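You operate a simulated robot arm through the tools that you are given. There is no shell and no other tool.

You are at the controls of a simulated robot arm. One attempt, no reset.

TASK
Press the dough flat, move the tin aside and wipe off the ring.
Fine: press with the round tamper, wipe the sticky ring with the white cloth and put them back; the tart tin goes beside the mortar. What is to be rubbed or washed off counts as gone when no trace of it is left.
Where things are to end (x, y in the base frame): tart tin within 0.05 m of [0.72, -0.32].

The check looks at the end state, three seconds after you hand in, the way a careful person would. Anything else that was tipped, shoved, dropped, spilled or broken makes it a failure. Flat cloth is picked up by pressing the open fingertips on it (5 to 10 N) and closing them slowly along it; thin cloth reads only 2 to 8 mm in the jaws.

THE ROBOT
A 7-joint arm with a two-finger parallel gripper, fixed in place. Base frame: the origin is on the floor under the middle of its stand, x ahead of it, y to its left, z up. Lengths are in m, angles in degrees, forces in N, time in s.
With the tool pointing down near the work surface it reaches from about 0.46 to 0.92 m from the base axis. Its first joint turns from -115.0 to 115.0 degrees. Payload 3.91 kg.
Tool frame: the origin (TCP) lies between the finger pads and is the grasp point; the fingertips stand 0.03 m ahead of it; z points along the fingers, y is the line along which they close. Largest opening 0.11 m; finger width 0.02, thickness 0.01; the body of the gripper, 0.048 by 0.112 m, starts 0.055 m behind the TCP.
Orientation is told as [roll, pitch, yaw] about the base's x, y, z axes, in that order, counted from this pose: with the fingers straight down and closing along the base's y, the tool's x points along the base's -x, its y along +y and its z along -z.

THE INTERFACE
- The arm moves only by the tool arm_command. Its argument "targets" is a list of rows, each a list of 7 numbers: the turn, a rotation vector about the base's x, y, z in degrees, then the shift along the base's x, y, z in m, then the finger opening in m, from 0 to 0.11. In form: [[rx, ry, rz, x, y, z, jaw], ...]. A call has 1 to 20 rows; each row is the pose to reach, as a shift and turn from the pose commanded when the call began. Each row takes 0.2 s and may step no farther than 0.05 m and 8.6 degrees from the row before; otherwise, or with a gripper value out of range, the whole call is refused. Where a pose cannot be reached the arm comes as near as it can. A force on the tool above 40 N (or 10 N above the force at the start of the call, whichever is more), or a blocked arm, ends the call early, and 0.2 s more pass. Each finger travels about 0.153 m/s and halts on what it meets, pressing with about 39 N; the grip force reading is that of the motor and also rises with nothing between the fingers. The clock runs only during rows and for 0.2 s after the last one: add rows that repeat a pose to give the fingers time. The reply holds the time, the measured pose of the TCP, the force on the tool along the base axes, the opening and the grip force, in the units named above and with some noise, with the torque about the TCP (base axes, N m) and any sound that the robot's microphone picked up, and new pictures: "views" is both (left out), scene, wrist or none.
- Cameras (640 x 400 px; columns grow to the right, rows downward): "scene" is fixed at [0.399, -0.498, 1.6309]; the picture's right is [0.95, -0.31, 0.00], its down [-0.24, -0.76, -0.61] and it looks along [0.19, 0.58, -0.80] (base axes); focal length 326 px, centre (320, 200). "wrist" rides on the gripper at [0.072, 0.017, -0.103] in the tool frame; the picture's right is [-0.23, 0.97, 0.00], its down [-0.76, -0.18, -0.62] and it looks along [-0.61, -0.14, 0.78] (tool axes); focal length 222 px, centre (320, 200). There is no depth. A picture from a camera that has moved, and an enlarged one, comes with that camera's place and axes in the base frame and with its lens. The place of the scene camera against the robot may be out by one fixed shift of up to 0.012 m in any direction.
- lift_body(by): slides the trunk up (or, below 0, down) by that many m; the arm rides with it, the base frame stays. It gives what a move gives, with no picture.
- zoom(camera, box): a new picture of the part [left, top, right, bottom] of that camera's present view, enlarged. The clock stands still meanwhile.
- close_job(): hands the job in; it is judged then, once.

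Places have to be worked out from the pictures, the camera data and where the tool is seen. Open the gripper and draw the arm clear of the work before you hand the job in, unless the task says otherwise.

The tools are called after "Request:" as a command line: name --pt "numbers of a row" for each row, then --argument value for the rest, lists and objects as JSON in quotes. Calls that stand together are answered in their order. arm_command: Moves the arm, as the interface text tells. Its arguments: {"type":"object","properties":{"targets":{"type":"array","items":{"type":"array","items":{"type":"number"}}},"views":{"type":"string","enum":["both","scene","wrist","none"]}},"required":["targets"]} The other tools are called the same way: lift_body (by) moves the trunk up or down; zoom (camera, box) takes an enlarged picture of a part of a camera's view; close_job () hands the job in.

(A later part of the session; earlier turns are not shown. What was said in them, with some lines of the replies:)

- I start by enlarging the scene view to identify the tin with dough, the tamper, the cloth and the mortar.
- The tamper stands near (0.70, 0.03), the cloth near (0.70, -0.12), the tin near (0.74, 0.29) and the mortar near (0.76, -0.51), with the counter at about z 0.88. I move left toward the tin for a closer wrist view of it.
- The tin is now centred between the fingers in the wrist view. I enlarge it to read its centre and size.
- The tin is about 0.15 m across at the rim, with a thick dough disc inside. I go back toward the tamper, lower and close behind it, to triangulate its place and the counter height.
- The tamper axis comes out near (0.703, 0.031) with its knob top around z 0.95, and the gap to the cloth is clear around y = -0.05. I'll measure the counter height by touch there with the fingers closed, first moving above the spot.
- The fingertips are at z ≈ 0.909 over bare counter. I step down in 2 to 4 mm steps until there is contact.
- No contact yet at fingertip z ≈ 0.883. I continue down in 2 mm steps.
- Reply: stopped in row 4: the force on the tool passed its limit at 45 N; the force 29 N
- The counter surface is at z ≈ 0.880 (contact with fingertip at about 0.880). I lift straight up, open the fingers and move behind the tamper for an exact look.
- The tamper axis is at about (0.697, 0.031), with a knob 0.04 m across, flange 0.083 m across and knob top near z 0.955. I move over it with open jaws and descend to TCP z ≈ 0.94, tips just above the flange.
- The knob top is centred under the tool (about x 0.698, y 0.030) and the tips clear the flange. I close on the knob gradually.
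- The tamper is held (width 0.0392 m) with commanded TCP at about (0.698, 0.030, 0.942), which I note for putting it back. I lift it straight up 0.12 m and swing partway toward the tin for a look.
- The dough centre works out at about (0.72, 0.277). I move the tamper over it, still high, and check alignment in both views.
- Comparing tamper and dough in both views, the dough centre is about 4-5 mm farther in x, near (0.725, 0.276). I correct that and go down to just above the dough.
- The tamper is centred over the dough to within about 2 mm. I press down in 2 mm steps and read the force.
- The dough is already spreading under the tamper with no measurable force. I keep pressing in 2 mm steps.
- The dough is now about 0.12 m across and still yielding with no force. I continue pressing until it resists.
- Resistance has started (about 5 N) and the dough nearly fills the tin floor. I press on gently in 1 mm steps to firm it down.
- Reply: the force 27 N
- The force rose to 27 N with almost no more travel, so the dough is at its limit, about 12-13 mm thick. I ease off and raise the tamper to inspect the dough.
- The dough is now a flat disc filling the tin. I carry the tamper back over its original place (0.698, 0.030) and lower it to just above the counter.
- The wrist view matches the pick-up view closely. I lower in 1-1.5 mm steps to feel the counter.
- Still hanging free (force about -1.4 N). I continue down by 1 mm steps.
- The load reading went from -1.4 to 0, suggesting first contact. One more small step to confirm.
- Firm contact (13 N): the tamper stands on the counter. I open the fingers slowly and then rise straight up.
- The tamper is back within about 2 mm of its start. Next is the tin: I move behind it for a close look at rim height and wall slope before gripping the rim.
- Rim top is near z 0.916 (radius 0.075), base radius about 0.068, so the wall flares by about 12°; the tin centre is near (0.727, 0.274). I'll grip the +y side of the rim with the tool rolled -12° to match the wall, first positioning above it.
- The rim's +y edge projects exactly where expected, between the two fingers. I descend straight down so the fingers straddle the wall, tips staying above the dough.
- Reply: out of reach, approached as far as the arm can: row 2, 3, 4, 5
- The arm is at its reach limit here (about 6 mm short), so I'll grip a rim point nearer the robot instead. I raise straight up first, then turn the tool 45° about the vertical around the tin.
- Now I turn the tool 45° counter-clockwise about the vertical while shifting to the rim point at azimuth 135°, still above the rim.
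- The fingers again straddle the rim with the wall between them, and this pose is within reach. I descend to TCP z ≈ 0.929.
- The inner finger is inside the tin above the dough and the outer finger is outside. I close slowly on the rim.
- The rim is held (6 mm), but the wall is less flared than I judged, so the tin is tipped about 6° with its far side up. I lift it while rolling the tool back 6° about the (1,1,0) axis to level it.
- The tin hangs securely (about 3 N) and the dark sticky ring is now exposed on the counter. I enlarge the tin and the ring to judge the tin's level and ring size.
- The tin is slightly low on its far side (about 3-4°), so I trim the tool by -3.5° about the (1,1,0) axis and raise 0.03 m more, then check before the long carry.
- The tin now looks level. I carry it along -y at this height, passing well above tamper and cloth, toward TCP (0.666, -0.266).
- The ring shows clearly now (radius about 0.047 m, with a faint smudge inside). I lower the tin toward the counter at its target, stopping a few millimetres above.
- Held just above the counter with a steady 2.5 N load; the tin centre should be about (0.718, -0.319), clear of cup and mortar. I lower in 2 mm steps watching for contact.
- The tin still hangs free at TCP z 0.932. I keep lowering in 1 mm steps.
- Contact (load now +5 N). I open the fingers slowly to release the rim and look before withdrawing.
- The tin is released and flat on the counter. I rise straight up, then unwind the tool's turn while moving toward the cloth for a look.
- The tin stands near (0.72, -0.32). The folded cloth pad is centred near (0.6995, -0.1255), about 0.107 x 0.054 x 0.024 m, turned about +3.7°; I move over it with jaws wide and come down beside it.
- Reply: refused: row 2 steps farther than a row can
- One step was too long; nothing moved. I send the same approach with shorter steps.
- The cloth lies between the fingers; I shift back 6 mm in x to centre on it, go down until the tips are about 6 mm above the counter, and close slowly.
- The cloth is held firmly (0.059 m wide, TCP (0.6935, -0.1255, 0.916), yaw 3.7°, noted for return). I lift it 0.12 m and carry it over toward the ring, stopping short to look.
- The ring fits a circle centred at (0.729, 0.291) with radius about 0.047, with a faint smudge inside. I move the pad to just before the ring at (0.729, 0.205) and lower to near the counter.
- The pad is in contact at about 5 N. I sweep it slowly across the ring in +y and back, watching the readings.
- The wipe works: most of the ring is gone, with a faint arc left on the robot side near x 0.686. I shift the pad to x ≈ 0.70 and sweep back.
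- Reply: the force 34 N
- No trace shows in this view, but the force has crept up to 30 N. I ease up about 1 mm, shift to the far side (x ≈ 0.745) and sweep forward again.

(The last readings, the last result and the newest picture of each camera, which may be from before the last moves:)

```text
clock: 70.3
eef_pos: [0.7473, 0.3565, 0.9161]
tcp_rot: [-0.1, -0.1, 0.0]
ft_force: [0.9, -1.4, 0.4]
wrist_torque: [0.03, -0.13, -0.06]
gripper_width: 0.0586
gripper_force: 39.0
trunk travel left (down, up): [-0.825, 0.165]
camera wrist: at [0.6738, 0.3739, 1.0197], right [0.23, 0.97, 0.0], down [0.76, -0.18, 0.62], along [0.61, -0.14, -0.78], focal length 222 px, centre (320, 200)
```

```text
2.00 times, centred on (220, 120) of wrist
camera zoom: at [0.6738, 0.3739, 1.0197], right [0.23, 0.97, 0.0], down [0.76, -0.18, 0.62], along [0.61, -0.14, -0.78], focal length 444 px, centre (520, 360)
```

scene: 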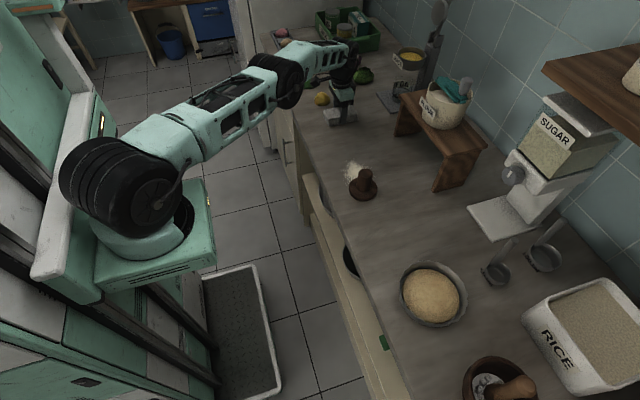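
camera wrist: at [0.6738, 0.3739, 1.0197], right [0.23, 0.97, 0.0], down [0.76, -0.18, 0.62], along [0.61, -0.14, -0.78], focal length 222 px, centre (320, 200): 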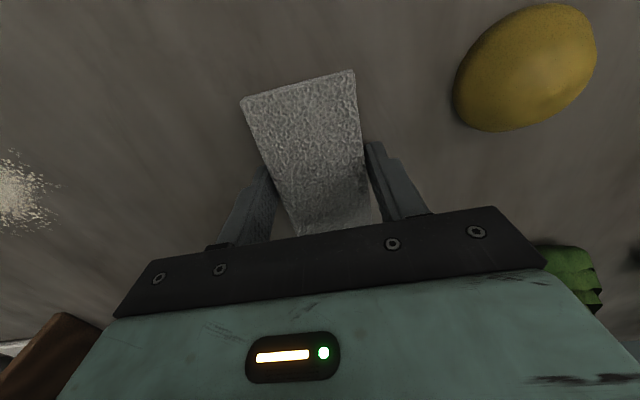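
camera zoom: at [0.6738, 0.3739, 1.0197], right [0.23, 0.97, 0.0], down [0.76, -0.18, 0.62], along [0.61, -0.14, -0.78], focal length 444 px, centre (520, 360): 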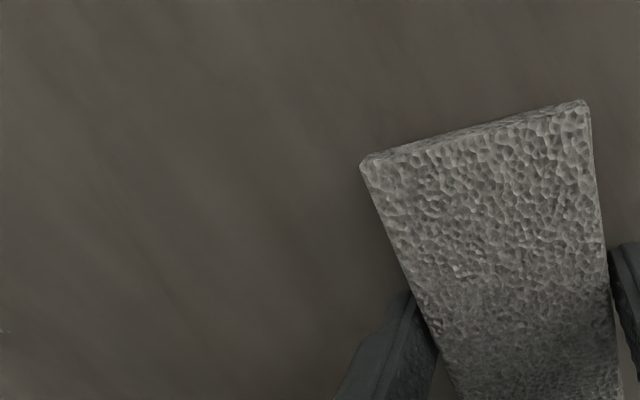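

The ring looks gone, though this last pass was light at the end. I press about 1 mm more and do another back-and-forth pass at x ≈ 0.735 and 0.712 for certainty.

Request:
arm_command --pt "0 0 0 0 0 -0.001 0.046" --pt "0 0 0 -0.012 0 -0.001 0.046" --pt "0 0 0 -0.012 -0.02 -0.001 0.046" --pt "0 0 0 -0.012 -0.04 -0.001 0.046" --pt "0 0 0 -0.012 -0.06 -0.001 0.046" --pt "0 0 0 -0.012 -0.08 -0.001 0.046" --pt "0 0 0 -0.012 -0.1 -0.0008 0.046" --pt "0 0 0 -0.012 -0.12 -0.0006 0.046" --pt "0 0 0 -0.012 -0.14 -0.0006 0.046" --pt "0 0 0 -0.025 -0.14 -0.0006 0.046" --pt "0 0 0 -0.035 -0.13 -0.0006 0.046" --pt "0 0 0 -0.035 -0.11 -0.0008 0.046" --pt "0 0 0 -0.035 -0.09 -0.001 0.046" --pt "0 0 0 -0.035 -0.07 -0.001 0.046" --pt "0 0 0 -0.035 -0.05 -0.001 0.046" --pt "0 0 0 -0.035 -0.03 -0.001 0.046" --pt "0 0 0 -0.035 -0.01 -0.001 0.046" --pt "0 0 0 -0.035 0 -0.001 0.046" --views "both"

Request:
zoom --camera "scene" --box '[300, 95, 396, 155]'

Request:
zoom --camera "wrist" --box '[60, 20, 380, 220]'

```text
clock: 74.1
eef_pos: [0.7104, 0.3547, 0.9162]
tcp_rot: [0.1, -0.2, -0.1]
ft_force: [-0.3, -9.0, 19.5]
wrist_torque: [-0.32, -0.01, 0.09]
gripper_width: 0.059
gripper_force: 39.4
trunk travel left (down, up): [-0.825, 0.165]
camera wrist: at [0.638, 0.3721, 1.0192], right [0.23, 0.97, 0.0], down [0.76, -0.18, 0.63], along [0.61, -0.14, -0.78], focal length 222 px, centre (320, 200)
```

scene: 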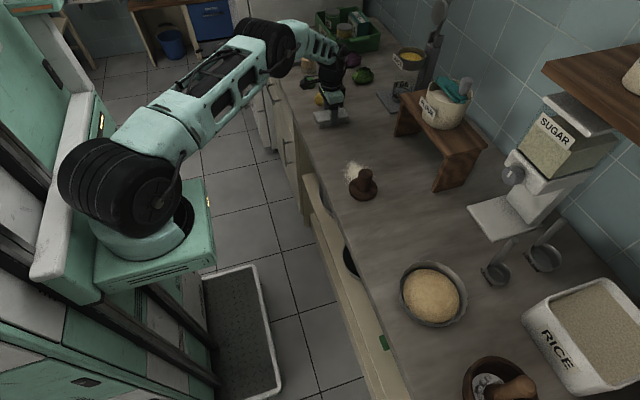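
wrist: 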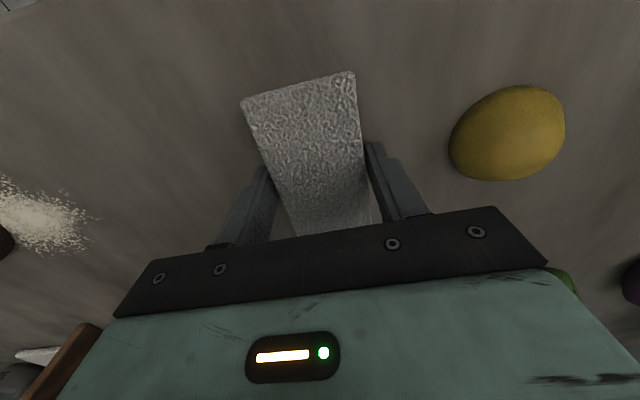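

```text
6.67 times, centred on (348, 125) of scene
camera zoom: at [0.399, -0.498, 1.6309], right [0.95, -0.31, 0.0], down [-0.24, -0.76, -0.61], along [0.19, 0.58, -0.8], focal length 2174 px, centre (133, 700)
```

zoom: 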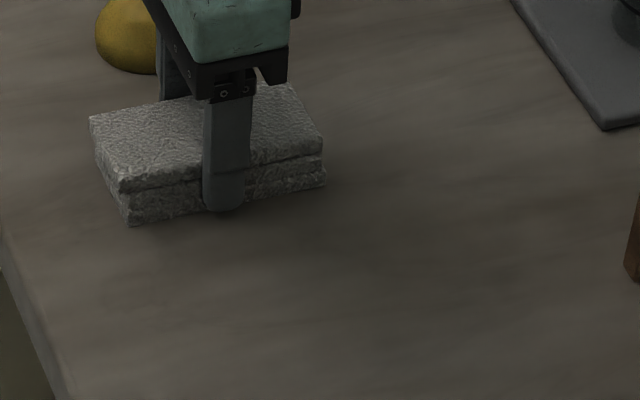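

```text
2.00 times, centred on (220, 120) of wrist
camera zoom: at [0.638, 0.3721, 1.0192], right [0.23, 0.97, 0.0], down [0.76, -0.18, 0.63], along [0.61, -0.14, -0.78], focal length 444 px, centre (520, 360)
```

zoom: 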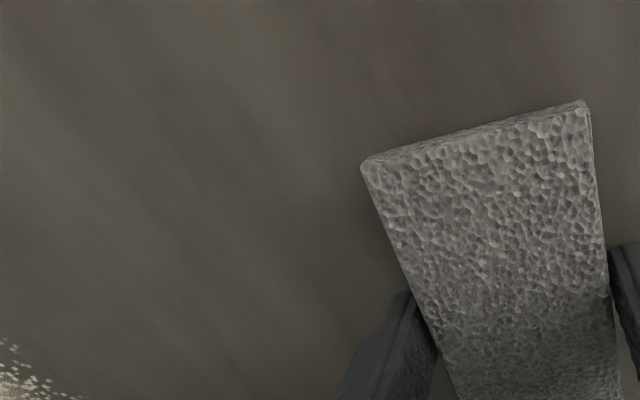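

No residue is visible around the pad. I lift the cloth straight up and move to the earlier viewing spot to inspect the whole wiped area.

Request:
arm_command --pt "0 0 0 0 0 0.005 0.046" --pt "0 0 0 0 0 0.03 0.046" --pt "0 0 0 0 0 0.07 0.046" --pt "0 0 0 0 0 0.11 0.046" --pt "0 0 0 -0.015 -0.04 0.125 0.046" --pt "0 0 0 -0.03 -0.08 0.125 0.046" --pt "0 0 0 -0.05 -0.12 0.125 0.046" --pt "0 0 0 -0.065 -0.16 0.125 0.046" --pt "0 0 0 -0.0785 -0.2 0.125 0.046" --pt "0 0 0 -0.0785 -0.2 0.125 0.046" --views "both"

Request:
zoom --camera "wrist" --box '[320, 60, 520, 185]'

Request:
zoom --camera "scene" --box '[300, 95, 396, 155]'

```text
clock: 76.3
eef_pos: [0.6353, 0.1517, 1.0415]
tcp_rot: [0.0, -0.2, 0.0]
ft_force: [0.1, -0.2, -0.4]
wrist_torque: [0.01, 0.03, -0.02]
gripper_width: 0.059
gripper_force: 39.5
trunk travel left (down, up): [-0.825, 0.165]
camera wrist: at [0.5611, 0.1696, 1.1447], right [0.23, 0.97, 0.0], down [0.76, -0.18, 0.63], along [0.61, -0.14, -0.78], focal length 222 px, centre (320, 200)
```

scene: 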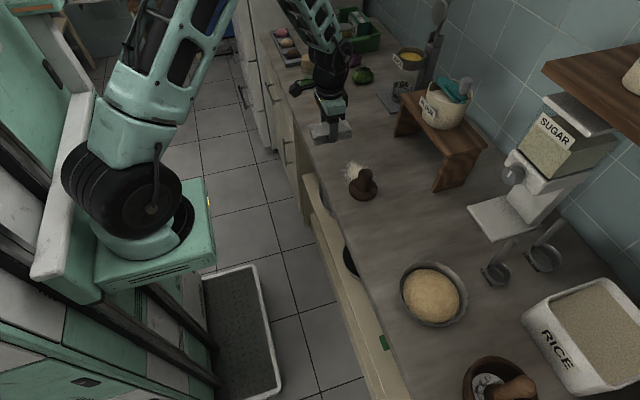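
wrist: 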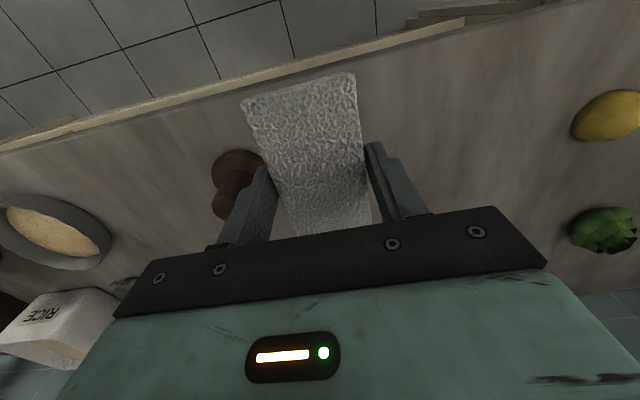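

```text
3.20 times, centred on (420, 122) of wrist
camera zoom: at [0.5611, 0.1696, 1.1447], right [0.23, 0.97, 0.0], down [0.76, -0.18, 0.63], along [0.61, -0.14, -0.78], focal length 711 px, centre (0, 448)
```

zoom: 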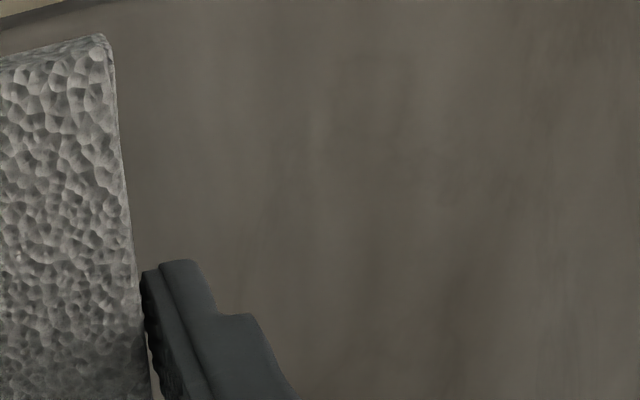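

```text
6.67 times, centred on (348, 125) of scene
camera zoom: at [0.399, -0.498, 1.6309], right [0.95, -0.31, 0.0], down [-0.24, -0.76, -0.61], along [0.19, 0.58, -0.8], focal length 2174 px, centre (133, 700)
```

zoom: 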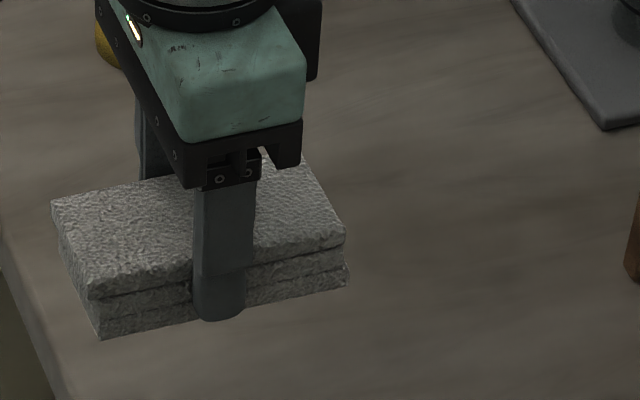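

From the same viewpoint where the ring was obvious, nothing is visible now. I carry the cloth back above its original place and check the ring area in the scene view from there.

Request:
arm_command --pt "0 0 0.5 0.01 -0.04 0 0.046" --pt "0 0 1 0.02 -0.08 0 0.046" --pt "0 0 2 0.03 -0.12 0 0.046" --pt "0 0 3 0.04 -0.16 0 0.046" --pt "0 0 3.7 0.05 -0.2 0 0.046" --pt "0 0 3.7 0.06 -0.24 0 0.046" --pt "0 0 3.7 0.06 -0.28 0 0.046" --pt "0 0 3.7 0.06 -0.28 -0.04 0.046" --pt "0 0 3.7 0.06 -0.28 -0.08 0.046" --pt "0 0 3.7 0.06 -0.28 -0.11 0.046" --pt "0 0 3.7 0.06 -0.28 -0.11 0.046" --views "both"

Request:
zoom --camera "scene" --box '[300, 105, 380, 155]'

Request:
zoom --camera "scene" --box '[340, 195, 436, 255]'

```text
clock: 78.7
eef_pos: [0.6919, -0.1238, 0.9295]
tcp_rot: [0.0, -0.1, 3.7]
ft_force: [0.3, -0.4, -0.6]
wrist_torque: [0.0, 0.0, -0.04]
gripper_width: 0.059
gripper_force: 38.8
trunk travel left (down, up): [-0.825, 0.165]
camera wrist: at [0.6185, -0.1114, 1.0321], right [0.16, 0.99, 0.0], down [0.77, -0.13, 0.63], along [0.62, -0.1, -0.78], focal length 222 px, centre (320, 200)
```

scene: 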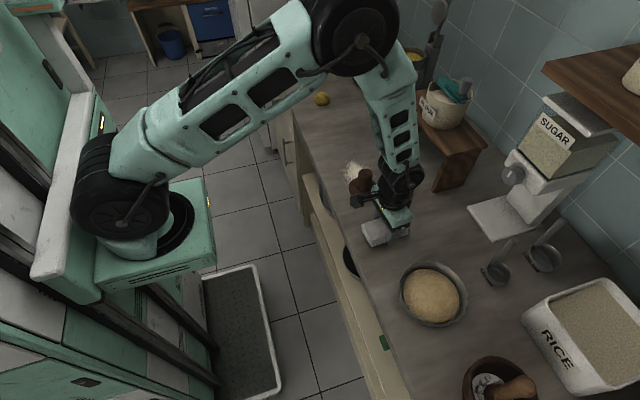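
wrist: 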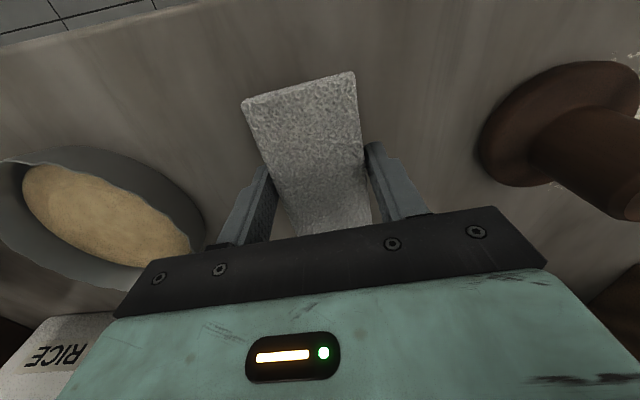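

```text
8.00 times, centred on (340, 130) of scene
camera zoom: at [0.399, -0.498, 1.6309], right [0.95, -0.31, 0.0], down [-0.24, -0.76, -0.61], along [0.19, 0.58, -0.8], focal length 2608 px, centre (160, 760)
```

zoom: 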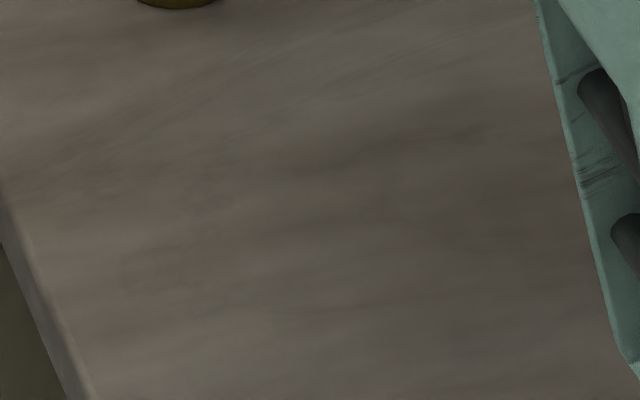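

```text
6.67 times, centred on (388, 225) of scene
camera zoom: at [0.399, -0.498, 1.6309], right [0.95, -0.31, 0.0], down [-0.24, -0.76, -0.61], along [0.19, 0.58, -0.8], focal length 2174 px, centre (-133, 33)
```

zoom: 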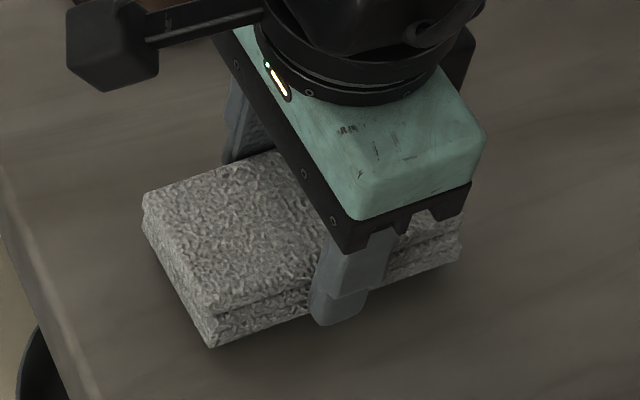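

The ring area is clean in the scene view, only wood grain. I lower the cloth onto its original spot.

Request:
arm_command --pt "0 0 0 0 0 -0.006 0.046" --pt "0 0 0 0 0 -0.011 0.046" --pt "0 0 0 0 0 -0.0135 0.046" --pt "0 0 0 0 0 -0.0145 0.046" --pt "0 0 0 0 0 -0.0145 0.046" --views "none"

```text
clock: 79.9
eef_pos: [0.6918, -0.1247, 0.916]
tcp_rot: [0.1, -0.2, 3.6]
ft_force: [-2.9, -1.6, 12.1]
wrist_torque: [0.02, 0.06, -0.02]
gripper_width: 0.0586
gripper_force: 38.9
trunk travel left (down, up): [-0.825, 0.165]
```

The cloth is on the counter (12 N contact). I open slowly, then rise and draw back.

Request:
arm_command --pt "0 0 0 0 0 0.0006 0.06" --pt "0 0 0 0 0 0.0006 0.065" --pt "0 0 0 0 0 0.0006 0.075" --pt "0 0 0 0 0 0.0006 0.09" --pt "0 0 0 0 0 0.0006 0.09" --pt "0 0 0 0 0 0.03 0.09" --pt "0 0 0 0 0 0.07 0.09" --pt "0 0 -1.5 -0.03 0 0.11 0.1" --pt "0 0 -3 -0.07 0 0.12 0.11" --pt "0 0 -3.7 -0.1 0 0.12 0.11" --pt "0 0 -3.7 -0.1 0 0.12 0.11" --views "both"

Request:
zoom --camera "scene" --box '[320, 150, 480, 250]'

Request:
zoom --camera "wrist" --box '[100, 100, 420, 300]'

```text
clock: 82.3
eef_pos: [0.5923, -0.1255, 1.0365]
tcp_rot: [-0.1, -0.2, 0.0]
ft_force: [-0.2, -0.3, -0.7]
wrist_torque: [0.0, 0.0, 0.02]
gripper_width: 0.11
gripper_force: 0.1
trunk travel left (down, up): [-0.825, 0.165]
camera wrist: at [0.519, -0.1083, 1.1403], right [0.23, 0.97, 0.0], down [0.76, -0.18, 0.63], along [0.61, -0.14, -0.78], focal length 222 px, centre (320, 200)
```

scene: 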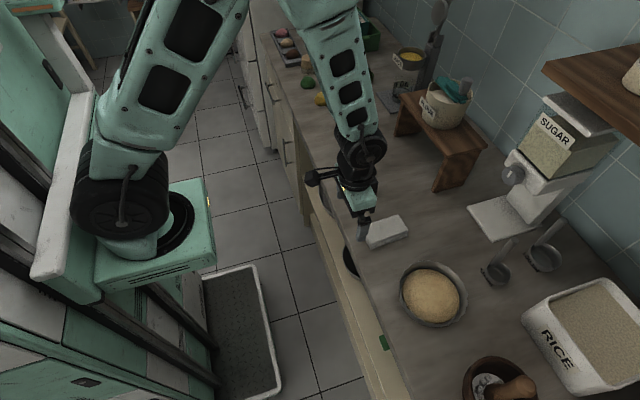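
wrist: 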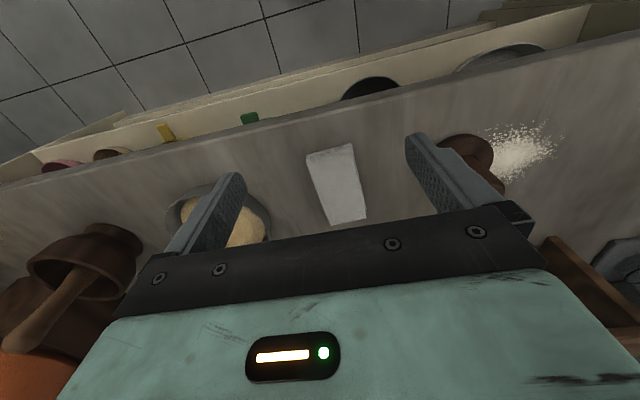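

```text
4.00 times, centred on (400, 200) of scene
camera zoom: at [0.399, -0.498, 1.6309], right [0.95, -0.31, 0.0], down [-0.24, -0.76, -0.61], along [0.19, 0.58, -0.8], focal length 1304 px, centre (0, 200)
```

zoom: 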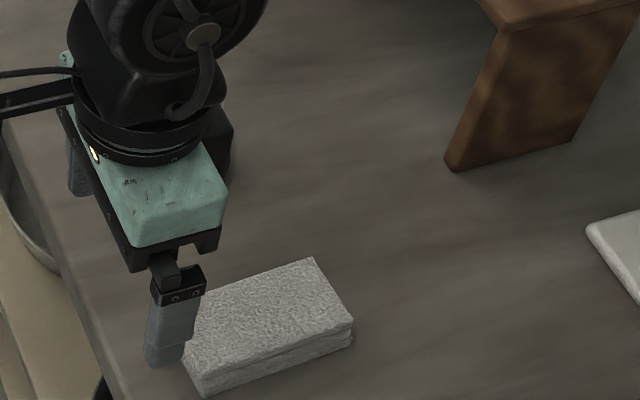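

```text
2.00 times, centred on (260, 200) of wrist
camera zoom: at [0.519, -0.1083, 1.1403], right [0.23, 0.97, 0.0], down [0.76, -0.18, 0.63], along [0.61, -0.14, -0.78], focal length 444 px, centre (440, 200)
```

zoom: 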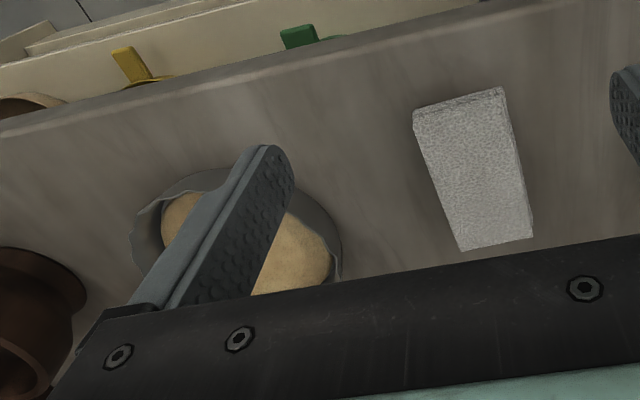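

The cloth is back in place and aligned. I move the empty gripper left to inspect the wiped area closely with the wrist camera.

Request:
arm_command --pt "0 0 0 0 0.045 0.003 0.11" --pt "0 0 0 0 0.09 0.006 0.11" --pt "0 0 0 0 0.135 0.009 0.11" --pt "0 0 0 0 0.18 0.012 0.11" --pt "0 0 0 0 0.225 0.012 0.11" --pt "0 0 0 0 0.27 0.012 0.11" --pt "0 0 0 0 0.315 0.012 0.11" --pt "0 0 0 0 0.36 0.012 0.11" --pt "0 0 0 0 0.4 0.012 0.11" --pt "0 0 0 0 0.4 0.012 0.11" --views "both"

Request:
zoom --camera "wrist" --box '[232, 120, 408, 230]'

Request:
zoom --camera "scene" --box '[304, 105, 384, 155]'

Request:
zoom --camera "scene" --box '[380, 240, 540, 340]'

```text
clock: 84.5
eef_pos: [0.5939, 0.2804, 1.0495]
tcp_rot: [0.0, -0.2, 0.0]
ft_force: [0.0, 0.0, 0.1]
wrist_torque: [0.0, -0.05, 0.01]
gripper_width: 0.1099
gripper_force: 0.0
trunk travel left (down, up): [-0.825, 0.165]
camera wrist: at [0.5209, 0.2977, 1.1528], right [0.23, 0.97, 0.0], down [0.76, -0.18, 0.63], along [0.61, -0.14, -0.78], focal length 222 px, centre (320, 200)
```

scene: 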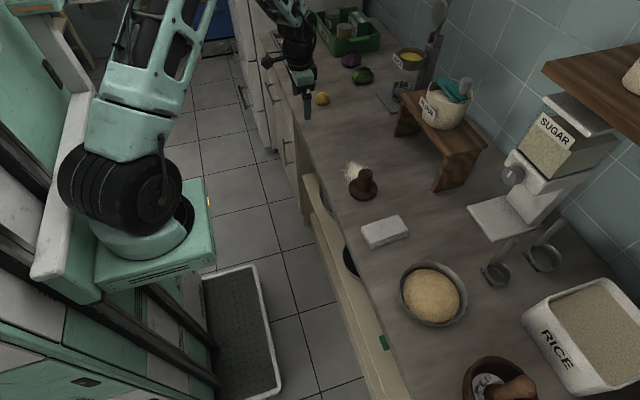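
wrist: 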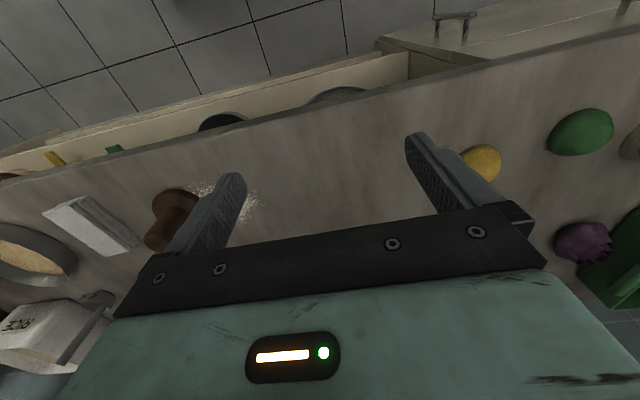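

```text
3.64 times, centred on (320, 175) of wrist
camera zoom: at [0.5209, 0.2977, 1.1528], right [0.23, 0.97, 0.0], down [0.76, -0.18, 0.63], along [0.61, -0.14, -0.78], focal length 808 px, centre (320, 291)
```

zoom: 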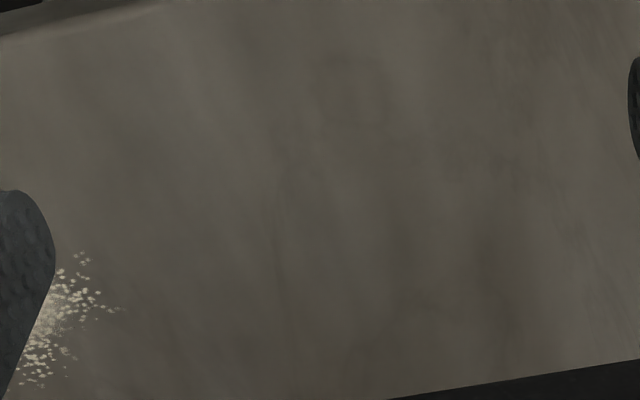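

```text
8.00 times, centred on (344, 130) of scene
camera zoom: at [0.399, -0.498, 1.6309], right [0.95, -0.31, 0.0], down [-0.24, -0.76, -0.61], along [0.19, 0.58, -0.8], focal length 2608 px, centre (128, 760)
```

zoom: 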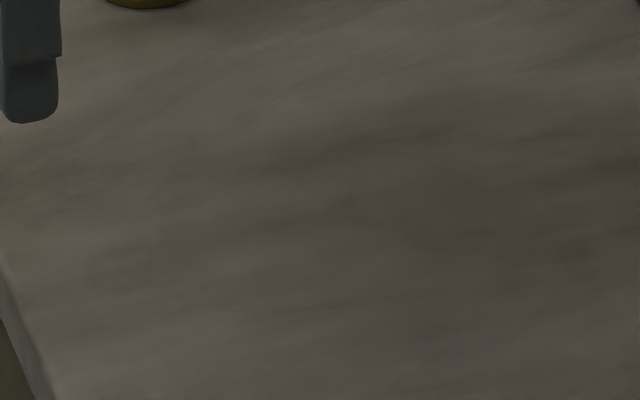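

```text
4.00 times, centred on (460, 290) of scene
camera zoom: at [0.399, -0.498, 1.6309], right [0.95, -0.31, 0.0], down [-0.24, -0.76, -0.61], along [0.19, 0.58, -0.8], focal length 1304 px, centre (-240, -160)
```

zoom: 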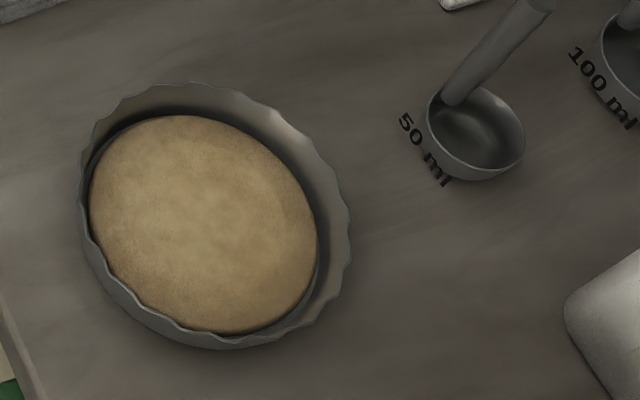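

The wiped area shows only wood grain, the tin stands flat near (0.72, -0.32), and tamper and cloth are home. I retract the arm to its starting area, clear of the work, and take a last look.

Request:
arm_command --pt "0 0 0 -0.02 -0.03 0.03 0.11" --pt "0 0 0 -0.04 -0.06 0.06 0.11" --pt "0 0 0 -0.06 -0.09 0.09 0.11" --pt "0 0 0 -0.08 -0.12 0.12 0.11" --pt "0 0 0 -0.083 -0.16 0.138 0.11" --pt "0 0 0 -0.083 -0.2 0.138 0.11" --pt "0 0 0 -0.083 -0.215 0.138 0.11" --pt "0 0 0 -0.083 -0.215 0.138 0.11" --views "both"

Request:
zoom --camera "scene" --box '[312, 110, 376, 150]'

Request:
zoom --camera "scene" --box '[320, 150, 480, 250]'

Request:
zoom --camera "wrist" --box '[160, 80, 560, 330]'

```text
clock: 86.3
eef_pos: [0.5103, 0.0599, 1.1876]
tcp_rot: [-0.1, -0.3, 0.1]
ft_force: [-0.1, -0.2, -0.5]
wrist_torque: [0.0, 0.01, 0.02]
gripper_width: 0.1097
gripper_force: 0.2
trunk travel left (down, up): [-0.825, 0.165]
camera wrist: at [0.437, 0.0771, 1.2915], right [0.23, 0.97, 0.0], down [0.76, -0.18, 0.63], along [0.61, -0.14, -0.78], focal length 222 px, centre (320, 200)
```

scene: 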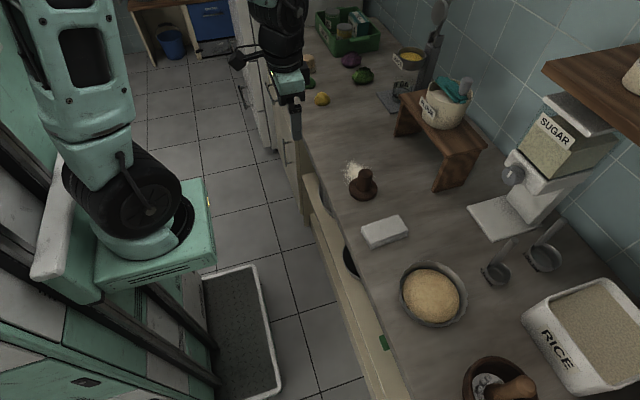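
wrist: 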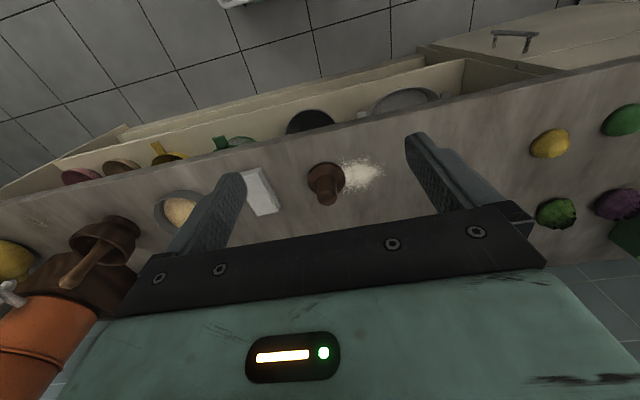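

```text
10.00 times, centred on (344, 130) of scene
camera zoom: at [0.399, -0.498, 1.6309], right [0.95, -0.31, 0.0], down [-0.24, -0.76, -0.61], along [0.19, 0.58, -0.8], focal length 3261 px, centre (80, 900)
```

zoom: 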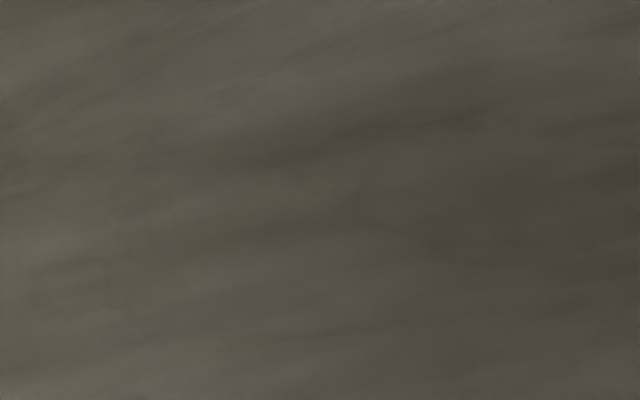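

```text
4.00 times, centred on (400, 200) of scene
camera zoom: at [0.399, -0.498, 1.6309], right [0.95, -0.31, 0.0], down [-0.24, -0.76, -0.61], along [0.19, 0.58, -0.8], focal length 1304 px, centre (0, 200)
```

zoom: 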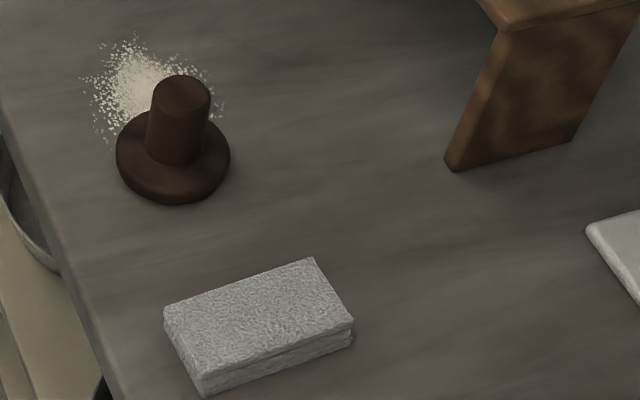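

```text
1.60 times, centred on (360, 205) of wrist
camera zoom: at [0.437, 0.0771, 1.2915], right [0.23, 0.97, 0.0], down [0.76, -0.18, 0.63], along [0.61, -0.14, -0.78], focal length 355 px, centre (256, 192)
```

zoom: 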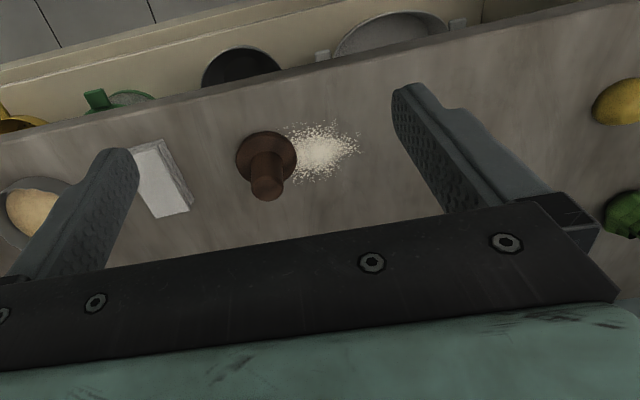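

The last look shows the dough flat in the tin beside the mortar and no trace of the ring. Tamper and cloth are back in place, everything else is undisturbed, and the gripper is open and clear, so I hand in the job.

Request:
close_job

```text
The job is handed in.
```

I pressed the dough flat, moved the tin beside the mortar, wiped the ring off and handed the job in. I don't have the result of the check.

- **Dough:** I pressed it with the round tamper until it stopped giving, at about 27 N. It now fills the tin floor, roughly 12–13 mm thick.
- **Tin:** it stands flat at about (0.72, -0.32), clear of the mortar and the 50 ml cup. I judged that position from the pictures and the grip. The tin tipped about 6° when I gripped the rim, and I levelled it before carrying it over.
- **Ring:** it was under the tin, with a faint smudge inside it. After several passes with the white cloth, no trace showed in close-ups from either camera.
- **Tamper and cloth:** both are back in place. The tamper is within about 2 mm of its start, and the cloth's outline matches the first picture.

I saw nothing else shoved, spilled or knocked over. The loose flour by the tamper was there from the start, so I left it. The gripper is open and the arm is back at its starting pose.
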